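You operate a simulated robot arm through the tools that you are given. There is no shell and no other tool. Be economical: measure what you need, move in short steps, check, and stop when the job is done.

You are at the controls of a simulated robot arm. One attempt, no reset.

## Task
Switch the yellow cart brake off. Switch the blue cart brake off. Open the mixer tray, fetch the large jug and set it on the tray under the mixer and shut the tray again. Take the steel scoop and leave it on the low shelf of the bin bench. Take the wheel from the top of the long bench and put it on the top of table six. Fetch the blue pad and set it on the top of stand five. Do these in any order. Set down upright: large jug.

The check looks at the end state, three seconds after you hand in, the way a careful person would. Anything else that was tipped, shoved, dropped, spilled or broken makes it a failure.

## Robot
A 5-joint arm with a three-finger gripper on a trunk, on a base that drives. Base frame: it is fixed to the floor where the robot stands at the start and does not move with it; the origin is under the middle of the robot, x ahead of it, y to its left, z up. Lengths are in m, angles in rad, forces in N, time in s.
With the tool pointing down near the work surface it reaches from about 0.32 to 0.66 m from the robot's upright axis, wherever it stands. Its first joint turns from -2.897 to 2.897 rad. Places, roughly: blue cart brake [0.3, -0.6, 0.7]; blue pad (6x4x4 cm) [-1.4, -7.8, 0.9]; large jug [0.25, -2.75, 1]; low shelf of the bin bench [0, -4.1, 0.2]; mixer tray [0, -3.3, 0.4]; steel scoop (18x8x15 cm) [-0.2, -3.9, 0.8]; top of stand five [-5.3, -8, 0.7]; top of table six [-4.9, -4.1, 0.9]; tray under the mixer [0, -3.3, 0.4]; wheel [-1.25, -6.75, 1]; yellow cart brake [0.5, 0, 0.7]. The tool tilts only in the upright plane through the base axis and itself; it spins freely about its own axis. Payload 1.37 kg.
The TCP is the grasp point between the finger pads, 0.016 m short of the fingertips. In the tool frame z runs along the fingers and y along their closing line. The gripper opens to 0.101 m. The gripper's body begins 0.082 m behind the TCP.
Orientation is told as [roll, pitch, yaw] about the base's x, y, z axes, in that order, counted from this pose: with the fingers straight down and closing along the base's y, the tool's x points along the base's -x, its y along +y and its z along -z.

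## Interface
- The arm moves only by the tool arm_command. Its argument "rows" is text: rows parted by semicolons, each of 7 numbers parted by spaces: the shift along the tool's x, y, z in m, then the turn, a rotation vector about the tool's x, y, z in rad, then the opening, from 0 (shut) to 1 (fully open). In form: dx dy dz wx wy wz gripper; .... A call has 1 to 10 rows; each row shifts and turns the commanded pose from where the row before left it, along the tool's axes as they then stand. Each row takes 0.2 s and may step no farther than 0.05 m and 0.15 rad from the row before; otherwise, or with a gripper value out of range, the whole call is refused. A pose out of reach is approached as far as the arm can. The call stops where the force on the tool passes 40 N (or 10 N more than at its start, if that is more) or the arm is blocked; 0.2 s more then pass. Each finger travels about 0.045 m/s and halts on what it meets, pressing with about 26 N; the grip force reading is that of the motor and also rises with nothing between the fingers. The clock runs only during rows and for 0.2 s after the last one: add rows that do not move to give the fingers time. It gives the time, the measured TCP pose, the force on the tool (base axes), the opening and the grip force at its end, in the units of the frame above (readings bear some noise), with the torque about the TCP (base axes, N m) and any sound that the robot's microphone picked up.
- Cameras (640 x 400 px; columns grow to the right, rows downward): "scene" is now at [-0.0064, 0.1311, 1.4916]; the picture's right is [-0.64, -0.77, 0.00], its down [-0.65, 0.54, -0.53] and it looks along [0.41, -0.34, -0.85] (base axes); focal length 275 px, centre (320, 200). "wrist" rides on the gripper at [0.072, 0.02, -0.104] in the tool frame; the picture's right is [-0.26, 0.96, 0.00], its down [-0.76, -0.21, -0.62] and it looks along [-0.60, -0.16, 0.78] (tool axes); focal length 265 px, centre (320, 200). There is no depth. A picture from a camera that has moved, and an enlarged one, comes with that camera's place and axes in the base frame and with its lens.
- camera(camera): a new picture of that camera. The clock stands still meanwhile.
- lift_body(by): slides the trunk up (or, below 0, down) by that many m; the arm and the scene camera ride with it, the base frame stays. It gives what a move gives, with no picture.
- drive_base(legs): drives the robot by 1 to 6 legs, each [ahead, left, turn to the left] in m, m and rad, along the robot's own axes; the way and the turn of a leg run together, so that a leg with both is an arc; at most 1.5 m and 3.142 rad a leg. The arm and the cameras ride along, it lands a little off, and it stops where it bumps. It gives what a move gives.
- pan_tilt(pan, tilt): turns the head with the scene camera to pan (to the left, within 2.705 rad either way) and tilt (down, from -0.506 to 1.204), counted from straight ahead of the robot. It gives what a move gives.
- inspect(camera, box): a new picture of the part [left, top, right, bottom] of that camera's present view, enlarged. The clock stands still meanwhile.
- job_done(): hands the job in; it is judged then, once.

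Go step by step. Nothing tells you exact positions but the pictures and the camera data: compare them with the known pose of the tool, close in by small moves and look again before you grip or let go. The budget is 186 turns and 144 pictures, counting those below and the enlarged ones. Unless the task says otherwise, let go and move clear before handing in.

The tools are called after ">>>" as name(argument=value, ...) on one line, values as JSON. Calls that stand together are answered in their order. arm_command: Moves the arm, as the interface text tells. Its arguments: {"type":"object","properties":{"rows":{"type":"string"}},"required":["rows"]} The other tools are called the same way: lift_body (by) slides the trunk up or down; drive_base (legs) drives the base; pan_tilt (pan, tilt) turns the head that bears the scene camera; camera (camera) takes a picture; inspect (camera, box) takes an enlarged picture of a part of a camera's view; job_done () hands the job in.

At the start:

```text
time_s: 0.0
ee_pos: [0.2262, -0.3714, 0.9374]
orientation: [0.0, 0.001, -0.002]
ft_force: [0.3, -0.7, 0.1]
wrist_torque: [-0.01, 0.0, -0.01]
width: 0.1007
grip_force: 0.0
trunk travel left (down, up): [-0.45, 0.14]
robot x, y, heading: [0.003, 0.0041, 0.001]
head pan, tilt: [-0.691, 1.012]
```

scene: 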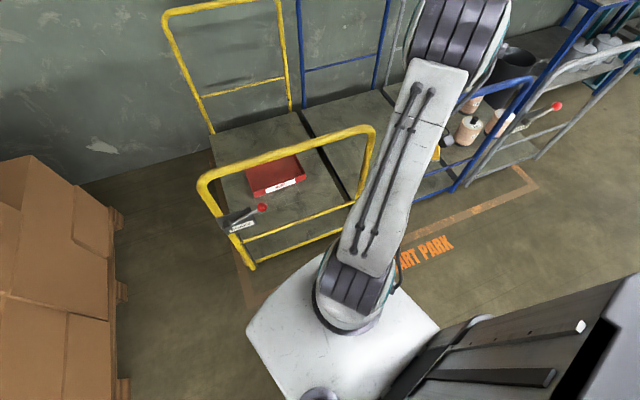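
wrist: 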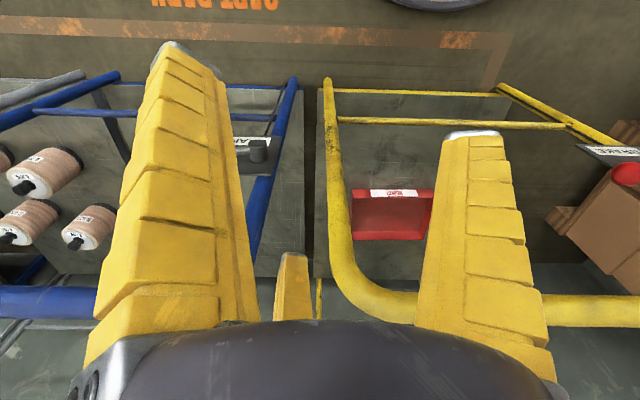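

I see the yellow cart with a red-knobbed brake lever at the handle's left post, and other carts to the right. I'll zoom in on both brakes.

>>> inspect(camera="scene", box=[190, 170, 310, 270])

>>> inspect(camera="scene", box=[400, 60, 600, 200])

>>> inspect(camera="wrist", box=[520, 100, 640, 240])

>>> inspect(camera="wrist", box=[200, 90, 340, 200])

```text
4.00 times, centred on (250, 220) of scene
camera zoom: at [-0.0064, 0.1311, 1.4916], right [-0.64, -0.77, 0.0], down [-0.65, 0.54, -0.53], along [0.41, -0.34, -0.85], focal length 1100 px, centre (600, 120)
```

zoom: 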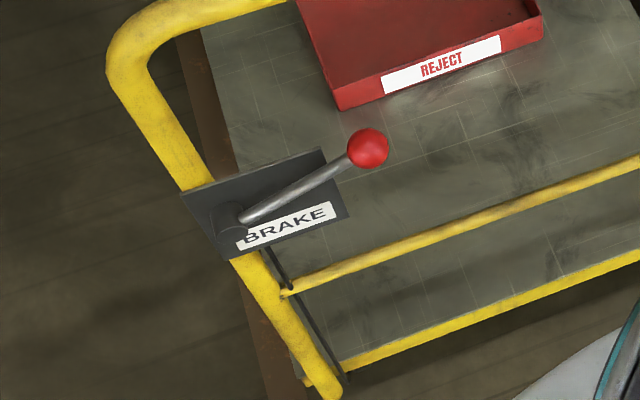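

```text
2.86 times, centred on (500, 130) of scene
camera zoom: at [-0.0064, 0.1311, 1.4916], right [-0.64, -0.77, 0.0], down [-0.65, 0.54, -0.53], along [0.41, -0.34, -0.85], focal length 786 px, centre (-194, 400)
```

zoom: 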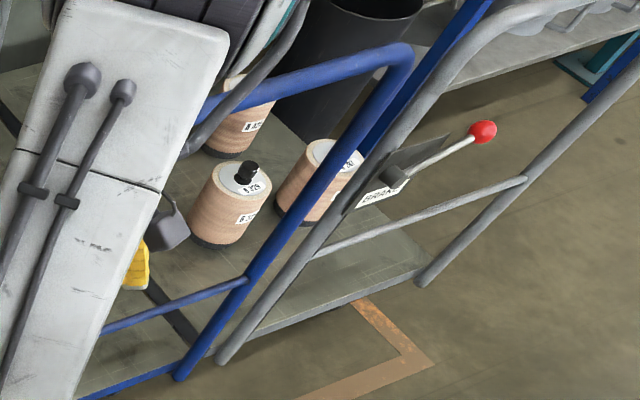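

```text
2.86 times, centred on (580, 170) of wrist
camera zoom: at [0.1546, -0.3516, 1.0433], right [0.26, 0.96, 0.0], down [0.76, -0.21, 0.62], along [0.6, -0.16, -0.78], focal length 758 px, centre (-423, 286)
```

zoom: 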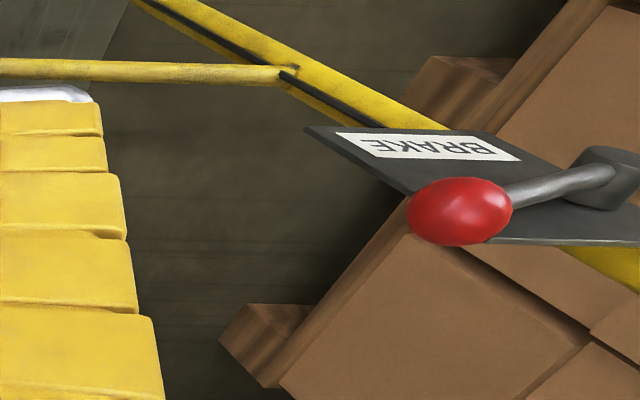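

```text
3.64 times, centred on (270, 145) of wrist
camera zoom: at [0.1546, -0.3516, 1.0433], right [0.26, 0.96, 0.0], down [0.76, -0.21, 0.62], along [0.6, -0.16, -0.78], focal length 965 px, centre (502, 400)
```

zoom: 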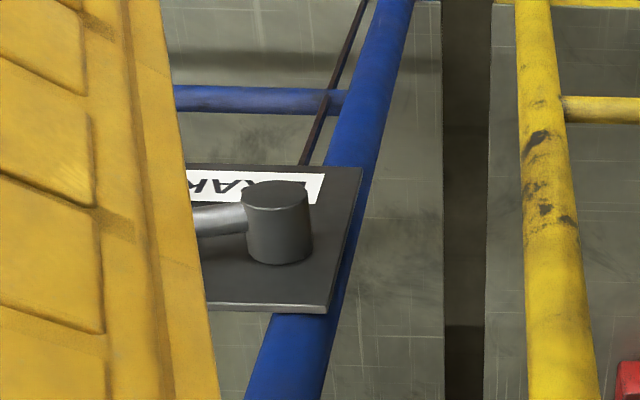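

The yellow knob triangulates to about [0.444, -0.009, 0.752], its pivot to about [0.48, 0.10, 0.715]. I'll look around to map the surroundings.

>>> pan_tilt(pan=-1.571, tilt=0.45)

>>> camera(camera="scene")

>>> pan_tilt(pan=-2.6, tilt=0.45)

>>> camera(camera="scene")

>>> pan_tilt(pan=-0.6, tilt=0.6)

>>> camera(camera="scene")

```text
time_s: 1.2
ee_pos: [0.227, -0.3713, 0.9378]
orientation: [0.0, 0.0, 0.001]
ft_force: [0.0, 0.6, 0.3]
wrist_torque: [0.0, 0.03, -0.01]
width: 0.1006
grip_force: 0.0
trunk travel left (down, up): [-0.45, 0.14]
robot x, y, heading: [0.0004, 0.0022, -0.003]
head pan, tilt: [-1.571, 0.45]
```

```text
137 pictures are left
camera scene: at [-0.0594, 0.083, 1.538], right [-1.0, 0.0, 0.0], down [0.0, 0.44, -0.9], along [0.0, -0.9, -0.44], focal length 275 px, centre (320, 200)
```

scene: 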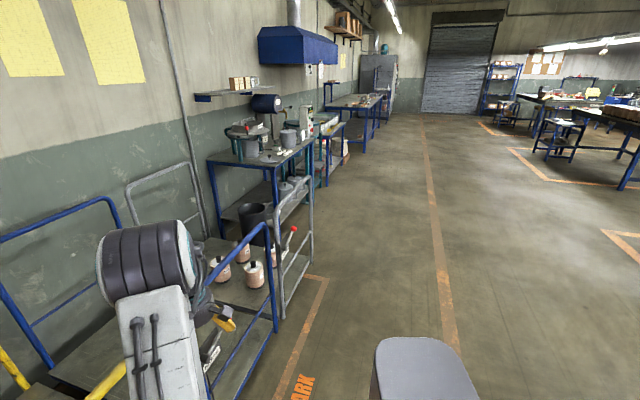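

```text
time_s: 2.5
ee_pos: [0.2275, -0.3721, 0.9381]
orientation: [0.001, 0.0, 0.0]
ft_force: [0.2, 0.5, 0.4]
wrist_torque: [-0.01, -0.04, 0.03]
width: 0.1005
grip_force: 0.1
trunk travel left (down, up): [-0.45, 0.14]
robot x, y, heading: [-0.0005, -0.0023, -0.002]
head pan, tilt: [-2.601, 0.45]
```

```text
136 pictures are left
camera scene: at [-0.1382, 0.1275, 1.5381], right [-0.52, 0.86, 0.0], down [0.37, 0.22, -0.9], along [-0.77, -0.46, -0.44], focal length 275 px, centre (320, 200)
```

scene: 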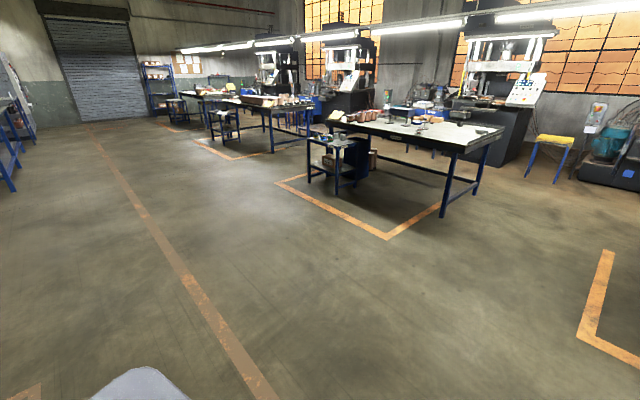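

```text
time_s: 4.4
ee_pos: [0.2264, -0.3717, 0.9382]
orientation: [-0.001, 0.0, 0.0]
ft_force: [-0.3, -0.2, -0.3]
wrist_torque: [-0.01, 0.02, 0.01]
width: 0.1005
grip_force: 0.0
trunk travel left (down, up): [-0.45, 0.14]
robot x, y, heading: [0.0004, -0.0069, 0.002]
head pan, tilt: [-0.6, 0.6]
```

```text
135 pictures are left
camera scene: at [0.0134, 0.125, 1.5245], right [-0.57, -0.82, 0.0], down [-0.47, 0.32, -0.83], along [0.68, -0.47, -0.56], focal length 275 px, centre (320, 200)
```

scene: 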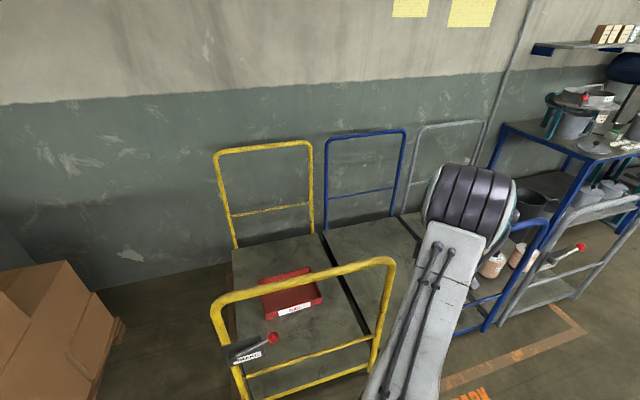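

The aisle behind me is clear. I'll back away a little to see both brakes plainly.

>>> drive_base(legs=[[-0.4, 0, 0]])

>>> camera(camera="scene")

>>> camera(camera="wrist")

```text
time_s: 6.9
ee_pos: [-0.1728, -0.3716, 0.9378]
orientation: [0.0, 0.001, 0.008]
ft_force: [-0.1, 0.2, -0.4]
wrist_torque: [0.01, 0.01, -0.05]
width: 0.1004
grip_force: 0.2
trunk travel left (down, up): [-0.45, 0.14]
robot x, y, heading: [-0.4031, -0.0003, 0.008]
head pan, tilt: [-0.6, 0.6]
```

```text
134 pictures are left
camera scene: at [-0.3913, 0.1234, 1.5246], right [-0.56, -0.83, 0.0], down [-0.47, 0.32, -0.83], along [0.69, -0.46, -0.56], focal length 275 px, centre (320, 200)
```

scene: 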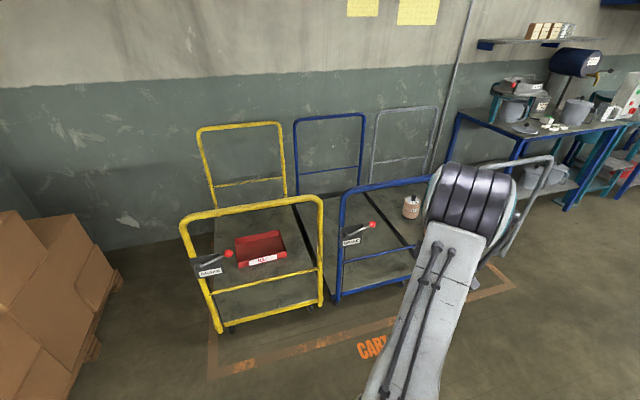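

```text
133 pictures are left
camera wrist: at [-0.2458, -0.352, 1.0434], right [0.26, 0.97, 0.0], down [0.76, -0.2, 0.62], along [0.6, -0.16, -0.78], focal length 265 px, centre (320, 200)
```

wrist: 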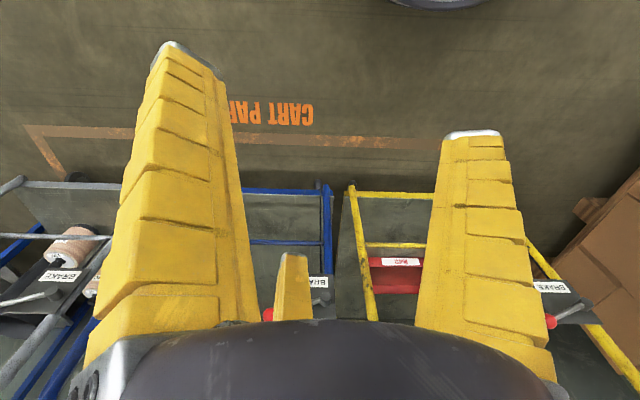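

>>> inspect(camera="scene", box=[175, 210, 275, 300])

>>> inspect(camera="scene", box=[320, 190, 420, 280])

```text
4.44 times, centred on (225, 255) of scene
camera zoom: at [-0.3913, 0.1234, 1.5246], right [-0.56, -0.83, 0.0], down [-0.47, 0.32, -0.83], along [0.69, -0.46, -0.56], focal length 1222 px, centre (742, -44)
```

zoom: 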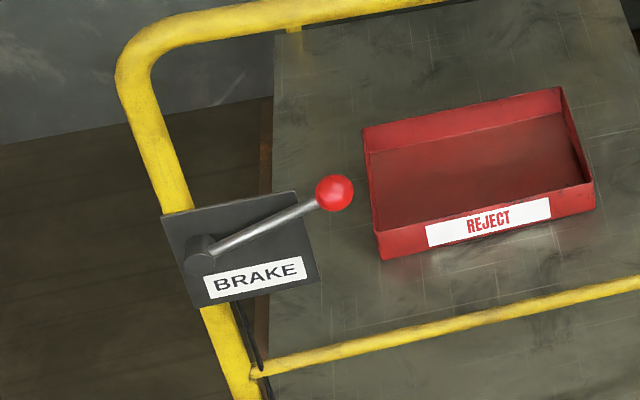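

```text
4.44 times, centred on (370, 235) of scene
camera zoom: at [-0.3913, 0.1234, 1.5246], right [-0.56, -0.83, 0.0], down [-0.47, 0.32, -0.83], along [0.69, -0.46, -0.56], focal length 1222 px, centre (98, 44)
```

zoom: 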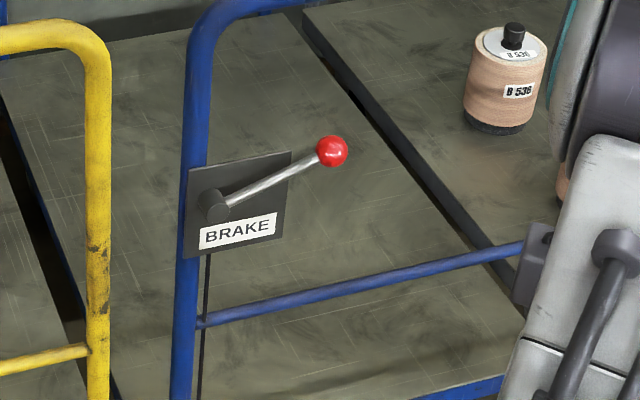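

>>> inspect(camera="wrist", box=[0, 200, 160, 320])

>>> inspect(camera="wrist", box=[250, 250, 350, 330])

```text
3.33 times, centred on (80, 260) of wrist
camera zoom: at [-0.2458, -0.352, 1.0434], right [0.26, 0.97, 0.0], down [0.76, -0.2, 0.62], along [0.6, -0.16, -0.78], focal length 885 px, centre (1120, 0)
```

zoom: 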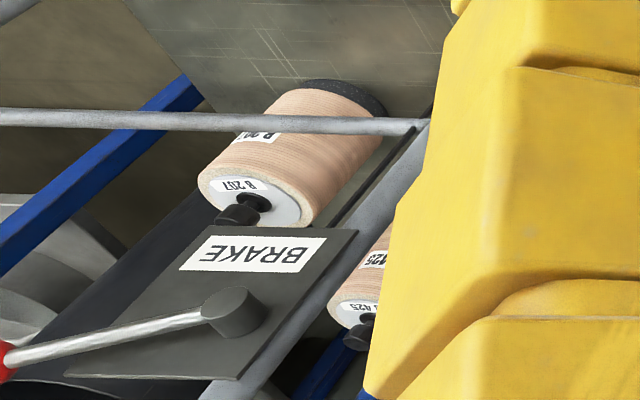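

```text
5.00 times, centred on (300, 290) of wrist
camera zoom: at [-0.2458, -0.352, 1.0434], right [0.26, 0.97, 0.0], down [0.76, -0.2, 0.62], along [0.6, -0.16, -0.78], focal length 1327 px, centre (420, -250)
```

zoom: 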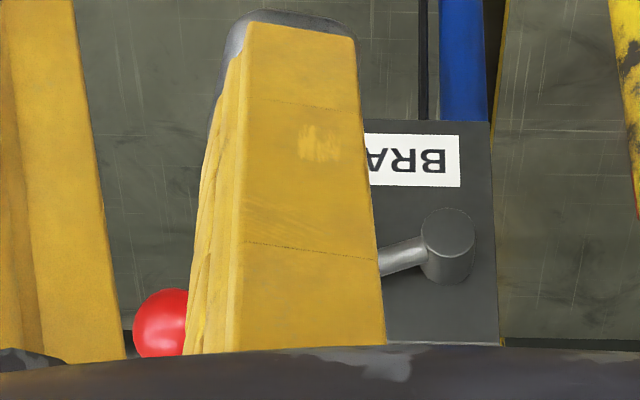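

The three levers all sit in the plane of an upright plate, about 18° above horizontal, so off is most likely down. I'll swing the arm forward while clear, shut the gripper and tilt it outward.

>>> arm_command(rows="-0.031 0.037 0 0 0 0 0; -0.031 0.037 0 0 0 0 0; -0.031 0.037 0 0 0 0 0; -0.031 0.037 0 0 0 0 0; -0.031 0.037 0 0 0 0 0; -0.031 0.037 0 0 0 0 0; -0.031 0.037 0 0 0 0 0; -0.031 0.037 0 0 0 0 0; -0.031 0.037 0 0 0 0 0; -0.031 0.037 0 0 0 0 0")

>>> arm_command(rows="0 0 0 0 -0.15 0 0; 0 0 0 0 -0.15 0 0; 0 0 0 0 -0.15 0 0; 0 0 0 0 -0.15 0 0; 0 0 0 0 0 0 0")

>>> camera(camera="scene")

```text
time_s: 9.1
ee_pos: [0.1366, 0.0023, 0.9408]
orientation: [-0.001, 0.002, 0.006]
ft_force: [0.3, 0.0, 0.2]
wrist_torque: [0.0, 0.03, -0.01]
width: 0.0
grip_force: 25.9
trunk travel left (down, up): [-0.45, 0.14]
robot x, y, heading: [-0.4024, -0.0007, 0.015]
head pan, tilt: [-0.6, 0.6]
```

```text
time_s: 10.3
ee_pos: [0.1334, 0.0031, 0.9379]
orientation: [-0.001, -0.599, 0.006]
ft_force: [-1.1, 0.0, 0.3]
wrist_torque: [-0.02, -0.01, 0.0]
width: 0.0
grip_force: 25.9
trunk travel left (down, up): [-0.45, 0.14]
robot x, y, heading: [-0.4032, -0.0024, 0.009]
head pan, tilt: [-0.6, 0.6]
```

```text
128 pictures are left
camera scene: at [-0.3907, 0.1235, 1.5245], right [-0.56, -0.83, 0.0], down [-0.47, 0.32, -0.83], along [0.68, -0.46, -0.56], focal length 275 px, centre (320, 200)
```

scene: 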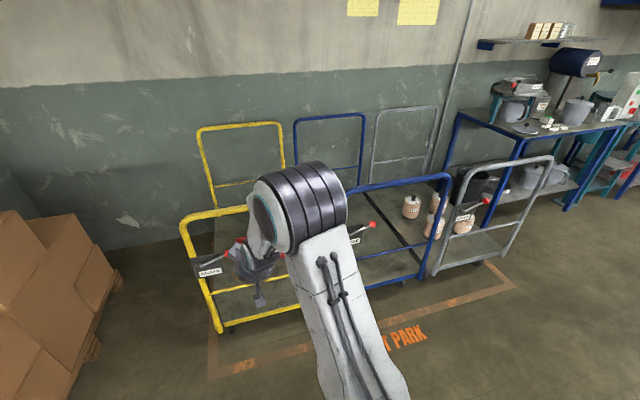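

>>> drive_base(legs=[[0.29, 0, 0]])

>>> pan_tilt(pan=-0.1, tilt=0.9)

>>> camera(camera="scene")

>>> camera(camera="wrist")

```text
time_s: 12.3
ee_pos: [0.4271, 0.0082, 0.9392]
orientation: [-0.002, -0.599, 0.014]
ft_force: [0.1, 0.2, -0.6]
wrist_torque: [-0.04, 0.02, 0.0]
width: 0.0002
grip_force: 25.4
trunk travel left (down, up): [-0.45, 0.14]
robot x, y, heading: [-0.1124, 0.0034, 0.015]
head pan, tilt: [-0.6, 0.6]
```

```text
time_s: 13.3
ee_pos: [0.4281, 0.0074, 0.9394]
orientation: [-0.002, -0.6, 0.014]
ft_force: [0.3, -0.3, 1.7]
wrist_torque: [0.03, -0.01, -0.04]
width: 0.0
grip_force: 26.4
trunk travel left (down, up): [-0.45, 0.14]
robot x, y, heading: [-0.1141, 0.0035, 0.011]
head pan, tilt: [-0.099, 0.901]
```

```text
127 pictures are left
camera scene: at [-0.0973, 0.1694, 1.4998], right [-0.09, -1.0, 0.0], down [-0.78, 0.07, -0.62], along [0.62, -0.05, -0.78], focal length 275 px, centre (320, 200)
```

scene: 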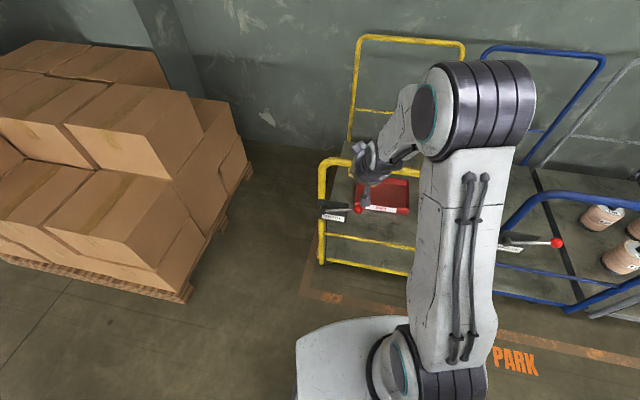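

```text
126 pictures are left
camera wrist: at [0.3084, 0.0266, 0.9851], right [0.2, 0.97, 0.15], down [0.28, -0.2, 0.94], along [0.94, -0.15, -0.31], focal length 265 px, centre (320, 200)
```

wrist: 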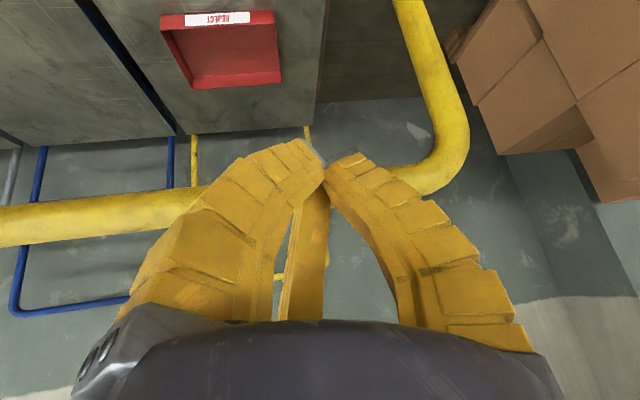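

I'm above the yellow knob. Lower to just over it and check.

>>> arm_command(rows="0.0 -0.016 0 0 0 0 0; 0.0175 0 0.0256 0 0 0 0; 0.0175 0 0.0256 0 0 0 0; 0.0175 0 0.0256 0 0 0 0; 0.0175 0 0.0256 0 0 0 0")

>>> inspect(camera="scene", box=[310, 140, 430, 240])

>>> camera(camera="wrist")

```text
time_s: 14.5
ee_pos: [0.4285, -0.0006, 0.8144]
orientation: [-0.012, -0.602, 0.015]
ft_force: [0.0, 0.7, 0.8]
wrist_torque: [0.0, 0.0, -0.01]
width: 0.0001
grip_force: 25.7
out of reach, approached as far as the arm can: row 1
trunk travel left (down, up): [-0.45, 0.14]
robot x, y, heading: [-0.1072, 0.0006, 0.012]
head pan, tilt: [-0.099, 0.901]
```

```text
4.00 times, centred on (370, 190) of scene
camera zoom: at [-0.0969, 0.1695, 1.4998], right [-0.08, -1.0, 0.0], down [-0.78, 0.07, -0.62], along [0.62, -0.05, -0.78], focal length 1100 px, centre (120, 240)
```

zoom: 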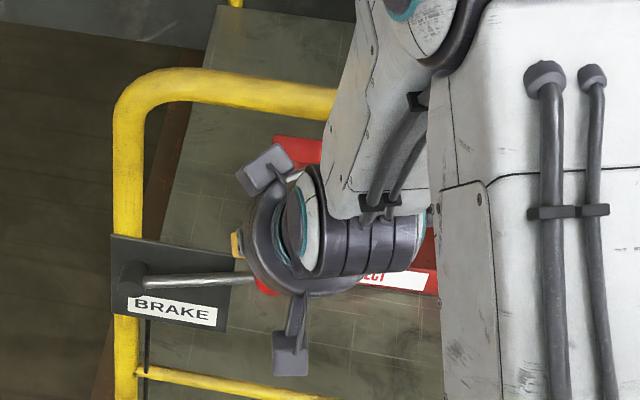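

```text
124 pictures are left
camera wrist: at [0.3089, 0.0182, 0.8606], right [0.21, 0.97, 0.14], down [0.27, -0.2, 0.94], along [0.94, -0.16, -0.31], focal length 265 px, centre (320, 200)
```

wrist: 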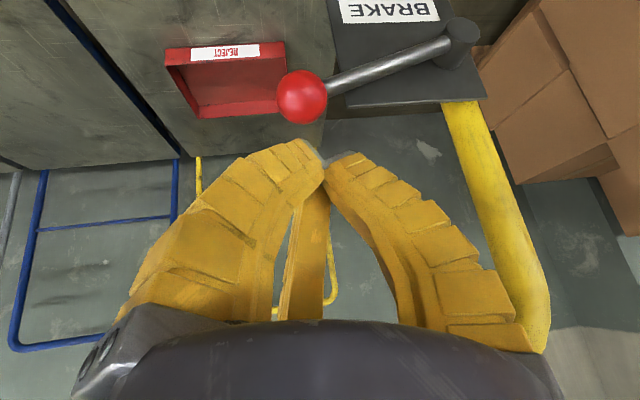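

Tip is about 3 cm above the knob and aligned. Push down in steps.

>>> arm_command(rows="0.0085 0 0.0124 0 0 0 0; 0.0085 0 0.0124 0 0 0 0; 0.0085 0 0.0124 0 0 0 0; 0.0085 0 0.0124 0 0 0 0; 0.0085 0 0.0124 0 0 0 0")

>>> camera(camera="wrist")

```text
time_s: 15.6
ee_pos: [0.4298, 0.0002, 0.7561]
orientation: [-0.013, -0.623, 0.017]
ft_force: [-19.9, -0.9, 31.8]
wrist_torque: [-0.16, -0.44, -0.18]
width: 0.0024
grip_force: 26.3
trunk travel left (down, up): [-0.45, 0.14]
robot x, y, heading: [-0.1125, 0.0041, 0.015]
head pan, tilt: [-0.099, 0.901]
stopped in row 5: the force on the tool passed its limit at 68 N (the readings are from after the stop); the commanded pose is now the measured one
```

```text
123 pictures are left
camera wrist: at [0.3093, 0.0189, 0.799], right [0.21, 0.97, 0.14], down [0.25, -0.19, 0.95], along [0.94, -0.16, -0.29], focal length 265 px, centre (320, 200)
```

wrist: 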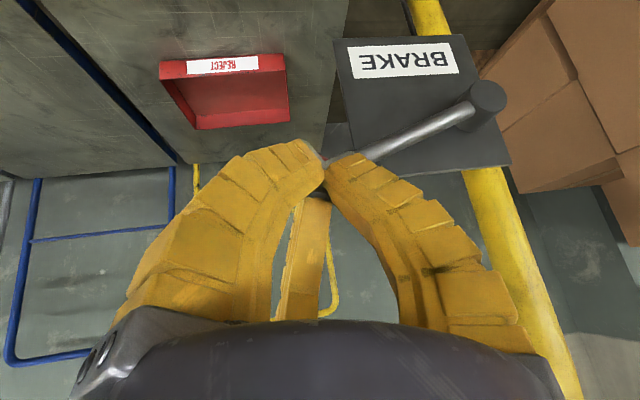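

>>> arm_command(rows="-0.017 0 -0.0248 0 0 0 0; -0.017 0 -0.0248 0 0 0 0; 0 0 0 0 0 0 0")

>>> camera(camera="wrist")

```text
time_s: 16.4
ee_pos: [0.4326, 0.0, 0.8119]
orientation: [-0.015, -0.615, 0.018]
ft_force: [0.4, 0.4, 0.6]
wrist_torque: [0.06, 0.02, 0.0]
width: 0.0004
grip_force: 26.3
trunk travel left (down, up): [-0.45, 0.14]
robot x, y, heading: [-0.1117, -0.0019, 0.017]
head pan, tilt: [-0.099, 0.901]
```

```text
122 pictures are left
camera wrist: at [0.3123, 0.0188, 0.8566], right [0.21, 0.97, 0.14], down [0.26, -0.19, 0.95], along [0.94, -0.16, -0.29], focal length 265 px, centre (320, 200)
```

wrist: 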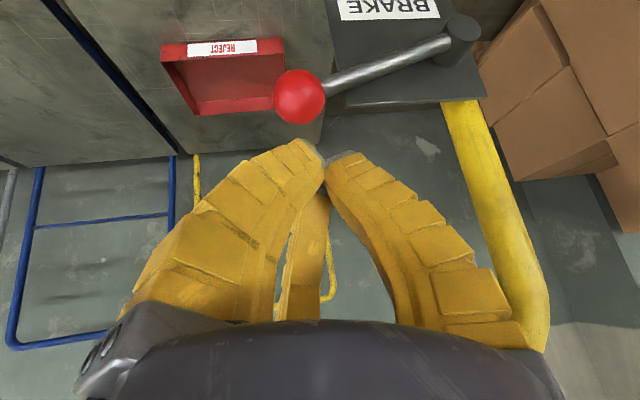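

The lever is at its lower stop (68 N without moving), so off must be up. I'll back off, tip the tool nearly level and go in under the knob to lift it.

>>> arm_command(rows="0.033 0 -0.0226 0 0 0 0; 0.033 0 -0.0226 0 0 0 0; 0 0 0 0 -0.15 0 0; 0 0 0 0 -0.15 0 0; 0 0 0 0 -0.15 0 0; 0 0 0 0 -0.15 0 0; 0 0 0 0 -0.15 0 0; 0 0 0 0 0 0 0")

>>> camera(camera="wrist")

```text
time_s: 18.2
ee_pos: [0.3854, 0.0053, 0.8048]
orientation: [-0.054, -1.362, 0.06]
ft_force: [0.1, 0.3, -1.1]
wrist_torque: [-0.01, -0.01, 0.03]
width: 0.0007
grip_force: 26.3
out of reach, approached as far as the arm can: row 4, 5, 7
trunk travel left (down, up): [-0.45, 0.14]
robot x, y, heading: [-0.1115, 0.004, 0.016]
head pan, tilt: [-0.099, 0.901]
```

```text
121 pictures are left
camera wrist: at [0.2683, 0.0235, 0.7565], right [0.05, 0.97, 0.25], down [-0.45, -0.2, 0.87], along [0.89, -0.15, 0.42], focal length 265 px, centre (320, 200)
```

wrist: 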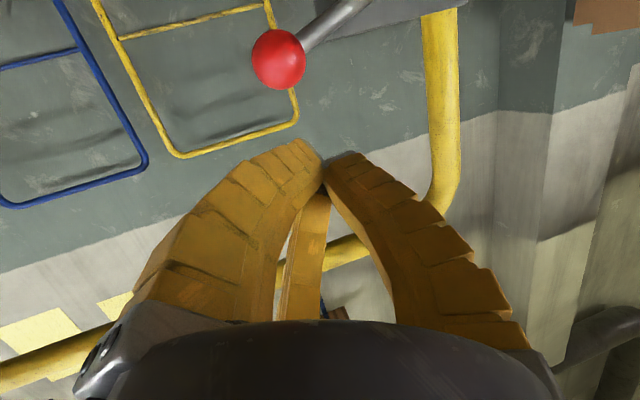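

>>> lift_body(by=-0.105)

>>> camera(camera="wrist")

```text
time_s: 19.6
ee_pos: [0.3847, 0.0046, 0.6999]
orientation: [-0.054, -1.359, 0.063]
ft_force: [0.3, -0.1, -0.8]
wrist_torque: [0.02, 0.01, 0.0]
width: 0.0006
grip_force: 25.9
trunk travel left (down, up): [-0.345, 0.245]
robot x, y, heading: [-0.1097, -0.0011, 0.018]
head pan, tilt: [-0.099, 0.901]
```

```text
120 pictures are left
camera wrist: at [0.2681, 0.0235, 0.6518], right [0.05, 0.97, 0.25], down [-0.45, -0.2, 0.87], along [0.89, -0.15, 0.42], focal length 265 px, centre (320, 200)
```

wrist: 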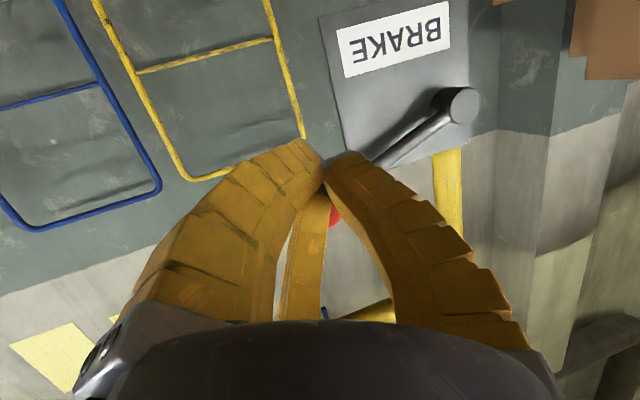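

>>> arm_command(rows="-0.0067 0 0.0318 0 0 0 0; -0.0067 0 0.0318 0 0 0 0; 0 0 0 0 0 0 0")

>>> lift_body(by=0.06)

>>> camera(camera="wrist")

>>> inspect(camera="scene", box=[290, 140, 430, 240])

```text
time_s: 20.4
ee_pos: [0.4484, 0.0067, 0.6986]
orientation: [-0.056, -1.359, 0.061]
ft_force: [-17.3, 3.8, -4.2]
wrist_torque: [-0.07, -0.68, -0.25]
width: 0.0
grip_force: 26.2
trunk travel left (down, up): [-0.345, 0.245]
robot x, y, heading: [-0.1134, 0.0005, 0.017]
head pan, tilt: [-0.099, 0.901]
```

```text
time_s: 21.4
ee_pos: [0.4504, 0.0068, 0.7604]
orientation: [-0.056, -1.362, 0.06]
ft_force: [-0.1, 0.2, 0.6]
wrist_torque: [0.0, -0.01, -0.04]
width: 0.0004
grip_force: 26.0
trunk travel left (down, up): [-0.405, 0.185]
robot x, y, heading: [-0.1109, 0.0021, 0.014]
head pan, tilt: [-0.099, 0.901]
```

```text
119 pictures are left
camera wrist: at [0.3331, 0.0242, 0.7117], right [0.05, 0.97, 0.25], down [-0.45, -0.2, 0.87], along [0.89, -0.15, 0.42], focal length 265 px, centre (320, 200)
```

wrist: 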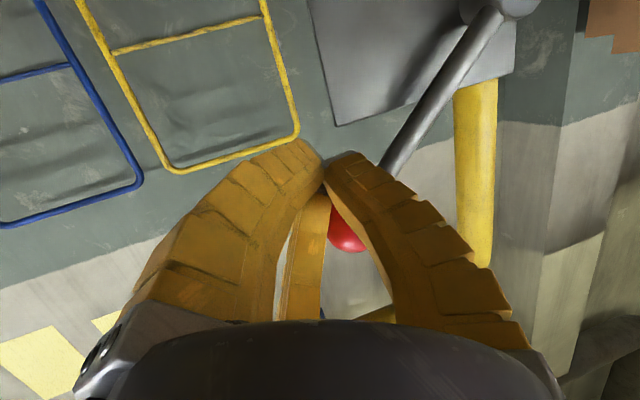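

```text
4.00 times, centred on (360, 190) of scene
camera zoom: at [-0.0975, 0.1695, 1.4548], right [-0.08, -1.0, 0.0], down [-0.78, 0.07, -0.62], along [0.62, -0.05, -0.78], focal length 1100 px, centre (160, 240)
```

zoom: 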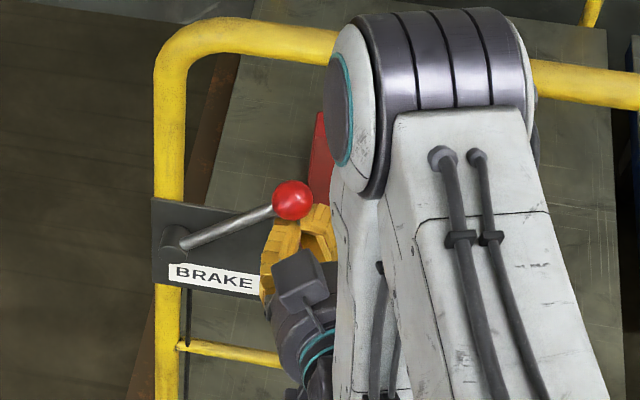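

Lifting works and the lever moves freely. Continue the arc up and toward +y.

>>> arm_command(rows="-0.012 0.006 0 0 0 0 0; -0.011 0.008 0 0 0 0 0; -0.009 0.01 0 0 0 0 0; -0.007 0.011 0 0 0 0 0; -0.005 0.012 0 0 0 0 0")

>>> inspect(camera="scene", box=[290, 140, 430, 240])

```text
time_s: 22.6
ee_pos: [0.4599, 0.0094, 0.8044]
orientation: [-0.048, -1.363, 0.059]
ft_force: [0.1, 0.4, -0.2]
wrist_torque: [0.0, 0.01, 0.0]
width: 0.0006
grip_force: 25.4
out of reach, approached as far as the arm can: row 2, 3, 4, 5
trunk travel left (down, up): [-0.405, 0.185]
robot x, y, heading: [-0.1085, 0.0037, 0.018]
head pan, tilt: [-0.099, 0.901]
```

```text
4.00 times, centred on (360, 190) of scene
camera zoom: at [-0.0979, 0.1692, 1.4549], right [-0.08, -1.0, 0.0], down [-0.78, 0.07, -0.62], along [0.62, -0.05, -0.78], focal length 1100 px, centre (160, 240)
```

zoom: 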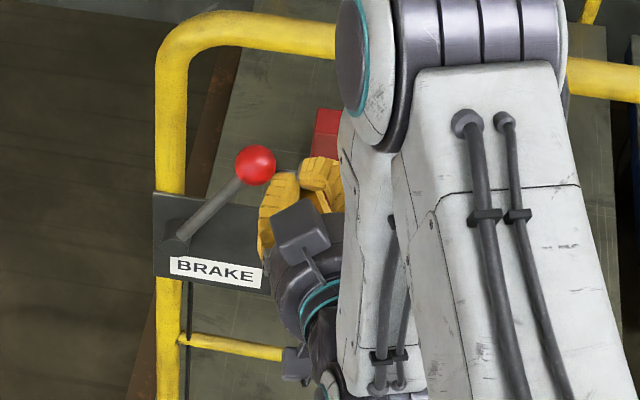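

Sideways motion is limited by the arm's wrist, so I'll push the knob in +y by driving the base left slightly.

>>> drive_base(legs=[[0, 0.06, 0]])

>>> inspect(camera="scene", box=[310, 140, 450, 240])

```text
time_s: 23.6
ee_pos: [0.4594, 0.0701, 0.8027]
orientation: [-0.049, -1.358, 0.064]
ft_force: [-0.3, 0.4, -0.8]
wrist_torque: [-0.05, 0.03, -0.02]
width: 0.0007
grip_force: 26.0
trunk travel left (down, up): [-0.405, 0.185]
robot x, y, heading: [-0.1117, 0.0643, 0.015]
head pan, tilt: [-0.099, 0.901]
```

```text
4.00 times, centred on (380, 190) of scene
camera zoom: at [-0.0984, 0.23, 1.4547], right [-0.08, -1.0, 0.0], down [-0.78, 0.07, -0.62], along [0.62, -0.05, -0.78], focal length 1100 px, centre (80, 240)
```

zoom: 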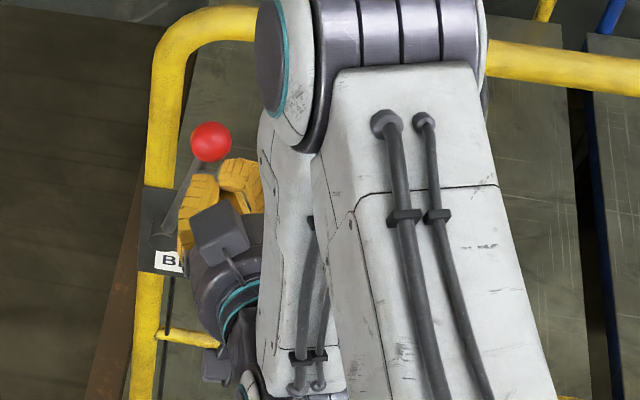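

>>> drive_base(legs=[[0, 0.04, 0]])

>>> inspect(camera="scene", box=[310, 140, 450, 240])

```text
time_s: 24.4
ee_pos: [0.4581, 0.1096, 0.8019]
orientation: [-0.049, -1.36, 0.063]
ft_force: [0.0, 0.3, 0.0]
wrist_torque: [-0.04, 0.02, 0.0]
width: 0.0004
grip_force: 26.1
trunk travel left (down, up): [-0.405, 0.185]
robot x, y, heading: [-0.1138, 0.1029, 0.017]
head pan, tilt: [-0.099, 0.901]
```

```text
4.00 times, centred on (380, 190) of scene
camera zoom: at [-0.099, 0.27, 1.4547], right [-0.08, -1.0, 0.0], down [-0.78, 0.07, -0.62], along [0.62, -0.05, -0.78], focal length 1100 px, centre (80, 240)
```

zoom: 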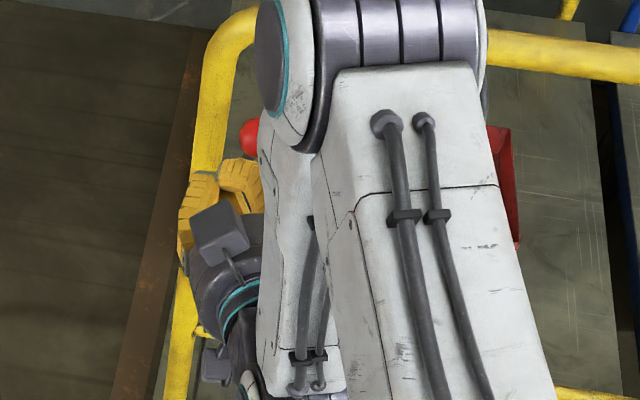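

>>> drive_base(legs=[[-0.15, 0, 0]])

>>> inspect(camera="scene", box=[310, 110, 450, 210])

>>> camera(camera="wrist")

```text
time_s: 25.8
ee_pos: [0.3078, 0.1077, 0.803]
orientation: [-0.048, -1.363, 0.062]
ft_force: [-0.1, -0.8, -0.1]
wrist_torque: [0.0, 0.01, -0.01]
width: 0.0007
grip_force: 25.9
trunk travel left (down, up): [-0.405, 0.185]
robot x, y, heading: [-0.2629, 0.1012, 0.016]
head pan, tilt: [-0.099, 0.901]
```

```text
4.00 times, centred on (380, 160) of scene
camera zoom: at [-0.2502, 0.2673, 1.4548], right [-0.08, -1.0, 0.0], down [-0.78, 0.07, -0.62], along [0.62, -0.05, -0.78], focal length 1100 px, centre (80, 360)
```

zoom: 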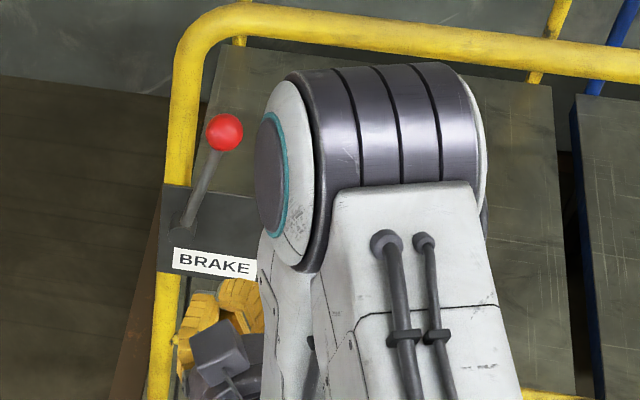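

```text
113 pictures are left
camera wrist: at [0.1902, 0.1252, 0.7547], right [0.04, 0.97, 0.25], down [-0.45, -0.21, 0.87], along [0.89, -0.15, 0.42], focal length 265 px, centre (320, 200)
```

wrist: 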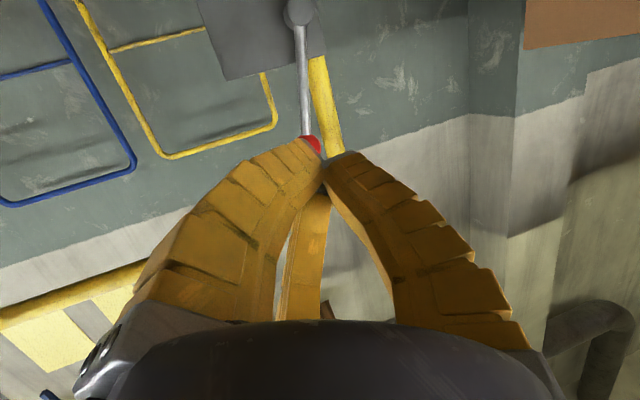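

Lever now stands near 75° up. I'll check that it's at its upper stop by pressing once more from its right side.

>>> drive_base(legs=[[0, -0.085, 0], [0.168, 0, 0], [0, 0.05, 0]])

>>> inspect(camera="scene", box=[310, 110, 450, 210])

```text
time_s: 28.5
ee_pos: [0.4778, 0.0721, 0.8021]
orientation: [-0.048, -1.358, 0.059]
ft_force: [0.4, 1.0, -0.1]
wrist_torque: [0.0, 0.02, -0.02]
width: 0.0006
grip_force: 26.0
trunk travel left (down, up): [-0.405, 0.185]
robot x, y, heading: [-0.0919, 0.0665, 0.014]
head pan, tilt: [-0.099, 0.901]
```

```text
4.00 times, centred on (380, 160) of scene
camera zoom: at [-0.0802, 0.2331, 1.4547], right [-0.09, -1.0, 0.0], down [-0.78, 0.07, -0.62], along [0.62, -0.05, -0.78], focal length 1100 px, centre (80, 360)
```

zoom: 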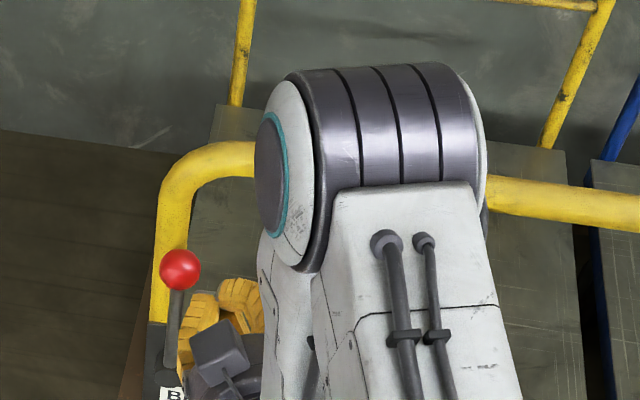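

>>> drive_base(legs=[[0, 0.03, 0]])

>>> inspect(camera="scene", box=[310, 110, 450, 210])

```text
time_s: 29.3
ee_pos: [0.4759, 0.1007, 0.8003]
orientation: [-0.041, -1.358, 0.053]
ft_force: [-4.5, -11.1, -7.7]
wrist_torque: [0.24, 0.01, -0.11]
width: 0.0006
grip_force: 26.3
trunk travel left (down, up): [-0.405, 0.185]
robot x, y, heading: [-0.0961, 0.0958, 0.018]
head pan, tilt: [-0.099, 0.901]
```

```text
4.00 times, centred on (380, 160) of scene
camera zoom: at [-0.0804, 0.2611, 1.4548], right [-0.09, -1.0, 0.0], down [-0.78, 0.07, -0.62], along [0.62, -0.05, -0.78], focal length 1100 px, centre (80, 360)
```

zoom: 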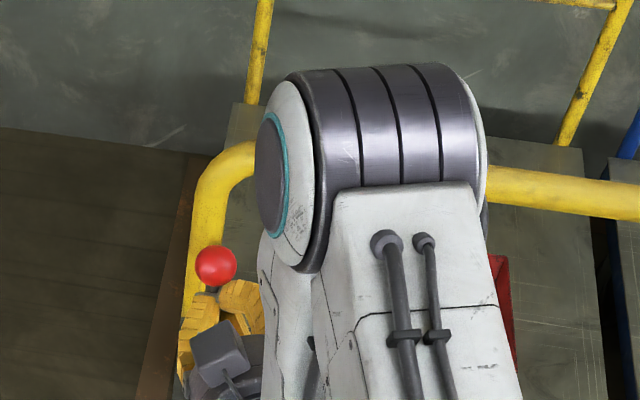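

Force builds: the lever is at its upper stop. Withdraw and check that it stays.

>>> drive_base(legs=[[0, -0.03, 0], [-0.25, 0, 0]])

>>> inspect(camera="scene", box=[290, 90, 430, 190])

```text
time_s: 31.6
ee_pos: [0.2266, 0.0696, 0.8015]
orientation: [-0.046, -1.355, 0.059]
ft_force: [0.1, -0.6, 0.6]
wrist_torque: [0.02, 0.01, 0.0]
width: 0.0005
grip_force: 25.6
trunk travel left (down, up): [-0.405, 0.185]
robot x, y, heading: [-0.3381, 0.0607, 0.016]
head pan, tilt: [-0.099, 0.901]
```

```text
4.00 times, centred on (360, 140) of scene
camera zoom: at [-0.3308, 0.229, 1.4548], right [-0.08, -1.0, 0.0], down [-0.78, 0.07, -0.62], along [0.62, -0.05, -0.78], focal length 1100 px, centre (160, 440)
```

zoom: 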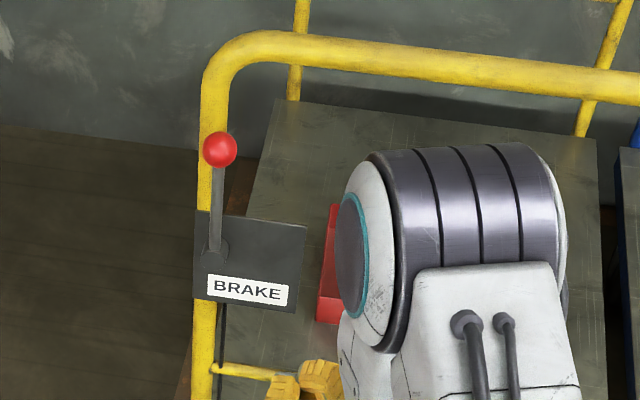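

Yellow brake is up and holding. Now shift to the blue cart for the same motion.

>>> drive_base(legs=[[-0.06, -0.686, -0.016]])

>>> camera(camera="scene")

>>> camera(camera="wrist")

```text
time_s: 35.4
ee_pos: [0.1723, -0.624, 0.8016]
orientation: [-0.045, -1.356, 0.042]
ft_force: [0.1, 0.3, -0.9]
wrist_torque: [-0.01, 0.0, 0.01]
width: 0.0005
grip_force: 26.3
trunk travel left (down, up): [-0.405, 0.185]
robot x, y, heading: [-0.3967, -0.6218, -0.002]
head pan, tilt: [-0.099, 0.901]
```

```text
109 pictures are left
camera scene: at [-0.3821, -0.4551, 1.4548], right [-0.1, -0.99, 0.0], down [-0.78, 0.08, -0.62], along [0.62, -0.06, -0.78], focal length 275 px, centre (320, 200)
```

scene: 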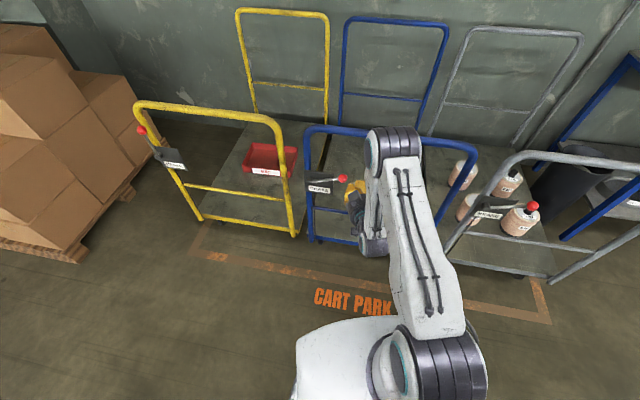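

```text
108 pictures are left
camera wrist: at [0.0551, -0.6044, 0.7539], right [0.06, 0.97, 0.25], down [-0.45, -0.2, 0.87], along [0.89, -0.16, 0.42], focal length 265 px, centre (320, 200)
```

wrist: 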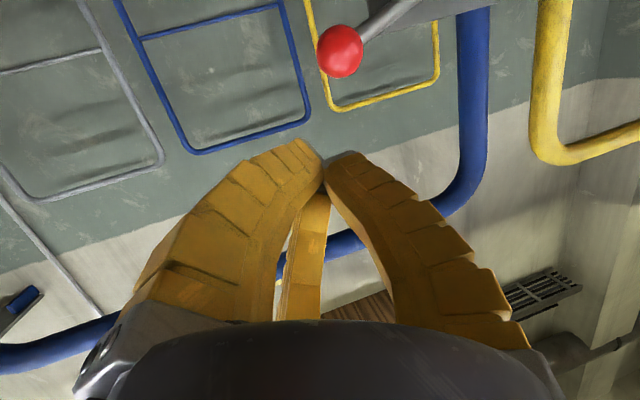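

>>> drive_base(legs=[[0, 0.017, 0]])

>>> lift_body(by=-0.115)

>>> drive_base(legs=[[0.125, 0, 0]])

>>> inspect(camera="scene", box=[290, 140, 430, 240])

>>> camera(camera="wrist")

```text
time_s: 36.1
ee_pos: [0.1721, -0.6075, 0.8016]
orientation: [-0.047, -1.357, 0.045]
ft_force: [0.8, -0.6, -0.7]
wrist_torque: [0.03, 0.0, 0.0]
width: 0.0004
grip_force: 25.8
trunk travel left (down, up): [-0.405, 0.185]
robot x, y, heading: [-0.3994, -0.6065, -0.005]
head pan, tilt: [-0.099, 0.901]
```

```text
time_s: 37.6
ee_pos: [0.1725, -0.6074, 0.6866]
orientation: [-0.045, -1.356, 0.044]
ft_force: [-0.2, 0.2, 0.1]
wrist_torque: [-0.04, 0.02, 0.01]
width: 0.0003
grip_force: 26.0
trunk travel left (down, up): [-0.29, 0.3]
robot x, y, heading: [-0.3959, -0.604, -0.003]
head pan, tilt: [-0.099, 0.901]
```

```text
time_s: 38.9
ee_pos: [0.2975, -0.6049, 0.6863]
orientation: [-0.044, -1.357, 0.045]
ft_force: [-0.1, -0.1, 0.3]
wrist_torque: [-0.02, 0.0, -0.01]
width: 0.0004
grip_force: 26.1
trunk travel left (down, up): [-0.29, 0.3]
robot x, y, heading: [-0.2741, -0.6031, 0.001]
head pan, tilt: [-0.099, 0.901]
```

```text
4.00 times, centred on (360, 190) of scene
camera zoom: at [-0.2571, -0.4381, 1.3397], right [-0.1, -1.0, 0.0], down [-0.78, 0.08, -0.62], along [0.62, -0.06, -0.78], focal length 1100 px, centre (160, 240)
```

zoom: 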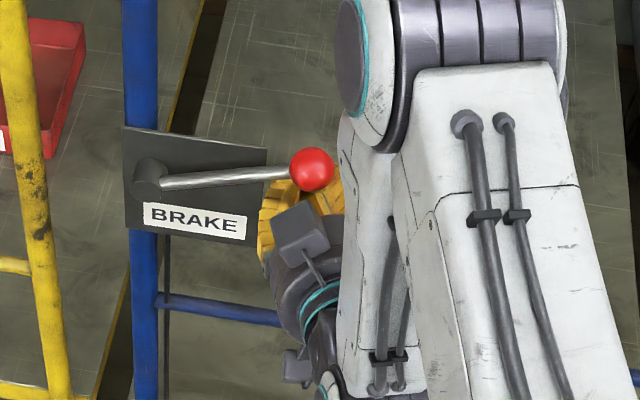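

```text
106 pictures are left
camera wrist: at [0.1804, -0.5867, 0.6389], right [0.05, 0.97, 0.25], down [-0.45, -0.2, 0.87], along [0.89, -0.16, 0.42], focal length 265 px, centre (320, 200)
```

wrist: 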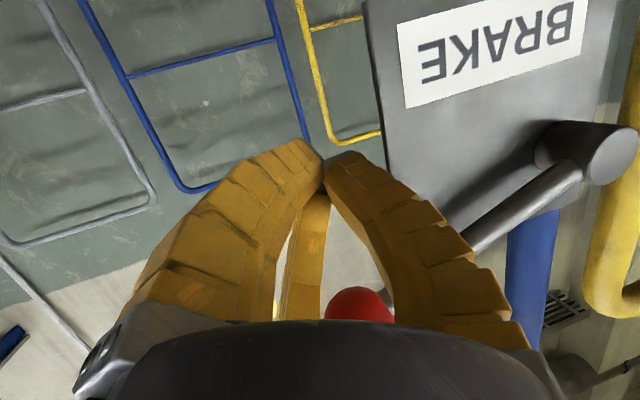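

>>> lift_body(by=0.1)

>>> inspect(camera="scene", box=[290, 140, 430, 240])

```text
time_s: 40.2
ee_pos: [0.2979, -0.6063, 0.7868]
orientation: [-0.045, -1.358, 0.046]
ft_force: [0.2, 0.1, 0.2]
wrist_torque: [0.0, 0.01, 0.01]
width: 0.0004
grip_force: 26.3
trunk travel left (down, up): [-0.39, 0.2]
robot x, y, heading: [-0.2716, -0.6042, -0.002]
head pan, tilt: [-0.099, 0.901]
```

```text
4.00 times, centred on (360, 190) of scene
camera zoom: at [-0.257, -0.4381, 1.4398], right [-0.1, -1.0, 0.0], down [-0.78, 0.08, -0.62], along [0.62, -0.06, -0.78], focal length 1100 px, centre (160, 240)
```

zoom: 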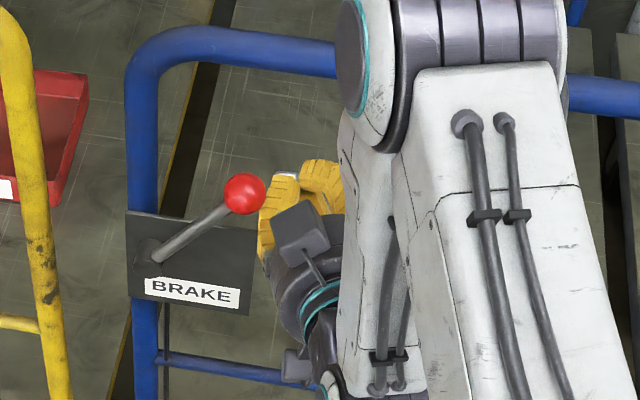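

>>> drive_base(legs=[[0.0, 0.04, 0], [0.018, 0.045, 0]])

>>> inspect(camera="scene", box=[310, 110, 450, 210])

```text
time_s: 41.6
ee_pos: [0.3156, -0.5218, 0.7869]
orientation: [-0.046, -1.359, 0.047]
ft_force: [0.1, -0.9, -0.6]
wrist_torque: [-0.01, 0.02, 0.01]
width: 0.0
grip_force: 26.3
trunk travel left (down, up): [-0.39, 0.2]
robot x, y, heading: [-0.253, -0.5205, 0.002]
head pan, tilt: [-0.099, 0.901]
```

```text
4.00 times, centred on (380, 160) of scene
camera zoom: at [-0.2391, -0.354, 1.4398], right [-0.1, -1.0, 0.0], down [-0.78, 0.08, -0.62], along [0.62, -0.06, -0.78], focal length 1100 px, centre (80, 360)
```

zoom: 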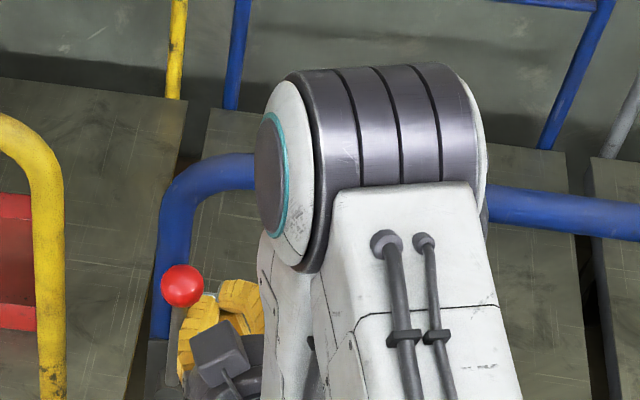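

>>> drive_base(legs=[[0.0, 0.025, 0]])

>>> inspect(camera="scene", box=[310, 110, 450, 210])

```text
time_s: 42.4
ee_pos: [0.3167, -0.4972, 0.7869]
orientation: [-0.041, -1.359, 0.04]
ft_force: [1.5, -14.3, -1.4]
wrist_torque: [0.11, 0.0, 0.14]
width: 0.0001
grip_force: 26.0
trunk travel left (down, up): [-0.39, 0.2]
robot x, y, heading: [-0.2565, -0.4971, -0.003]
head pan, tilt: [-0.099, 0.901]
```

```text
4.00 times, centred on (380, 160) of scene
camera zoom: at [-0.2386, -0.33, 1.4399], right [-0.1, -1.0, 0.0], down [-0.78, 0.08, -0.62], along [0.62, -0.06, -0.78], focal length 1100 px, centre (80, 360)
```

zoom: 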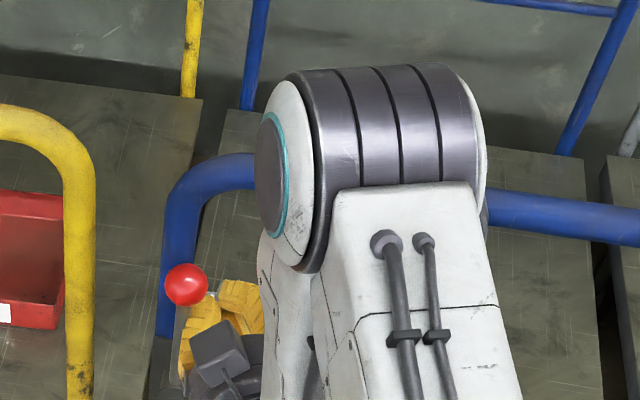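

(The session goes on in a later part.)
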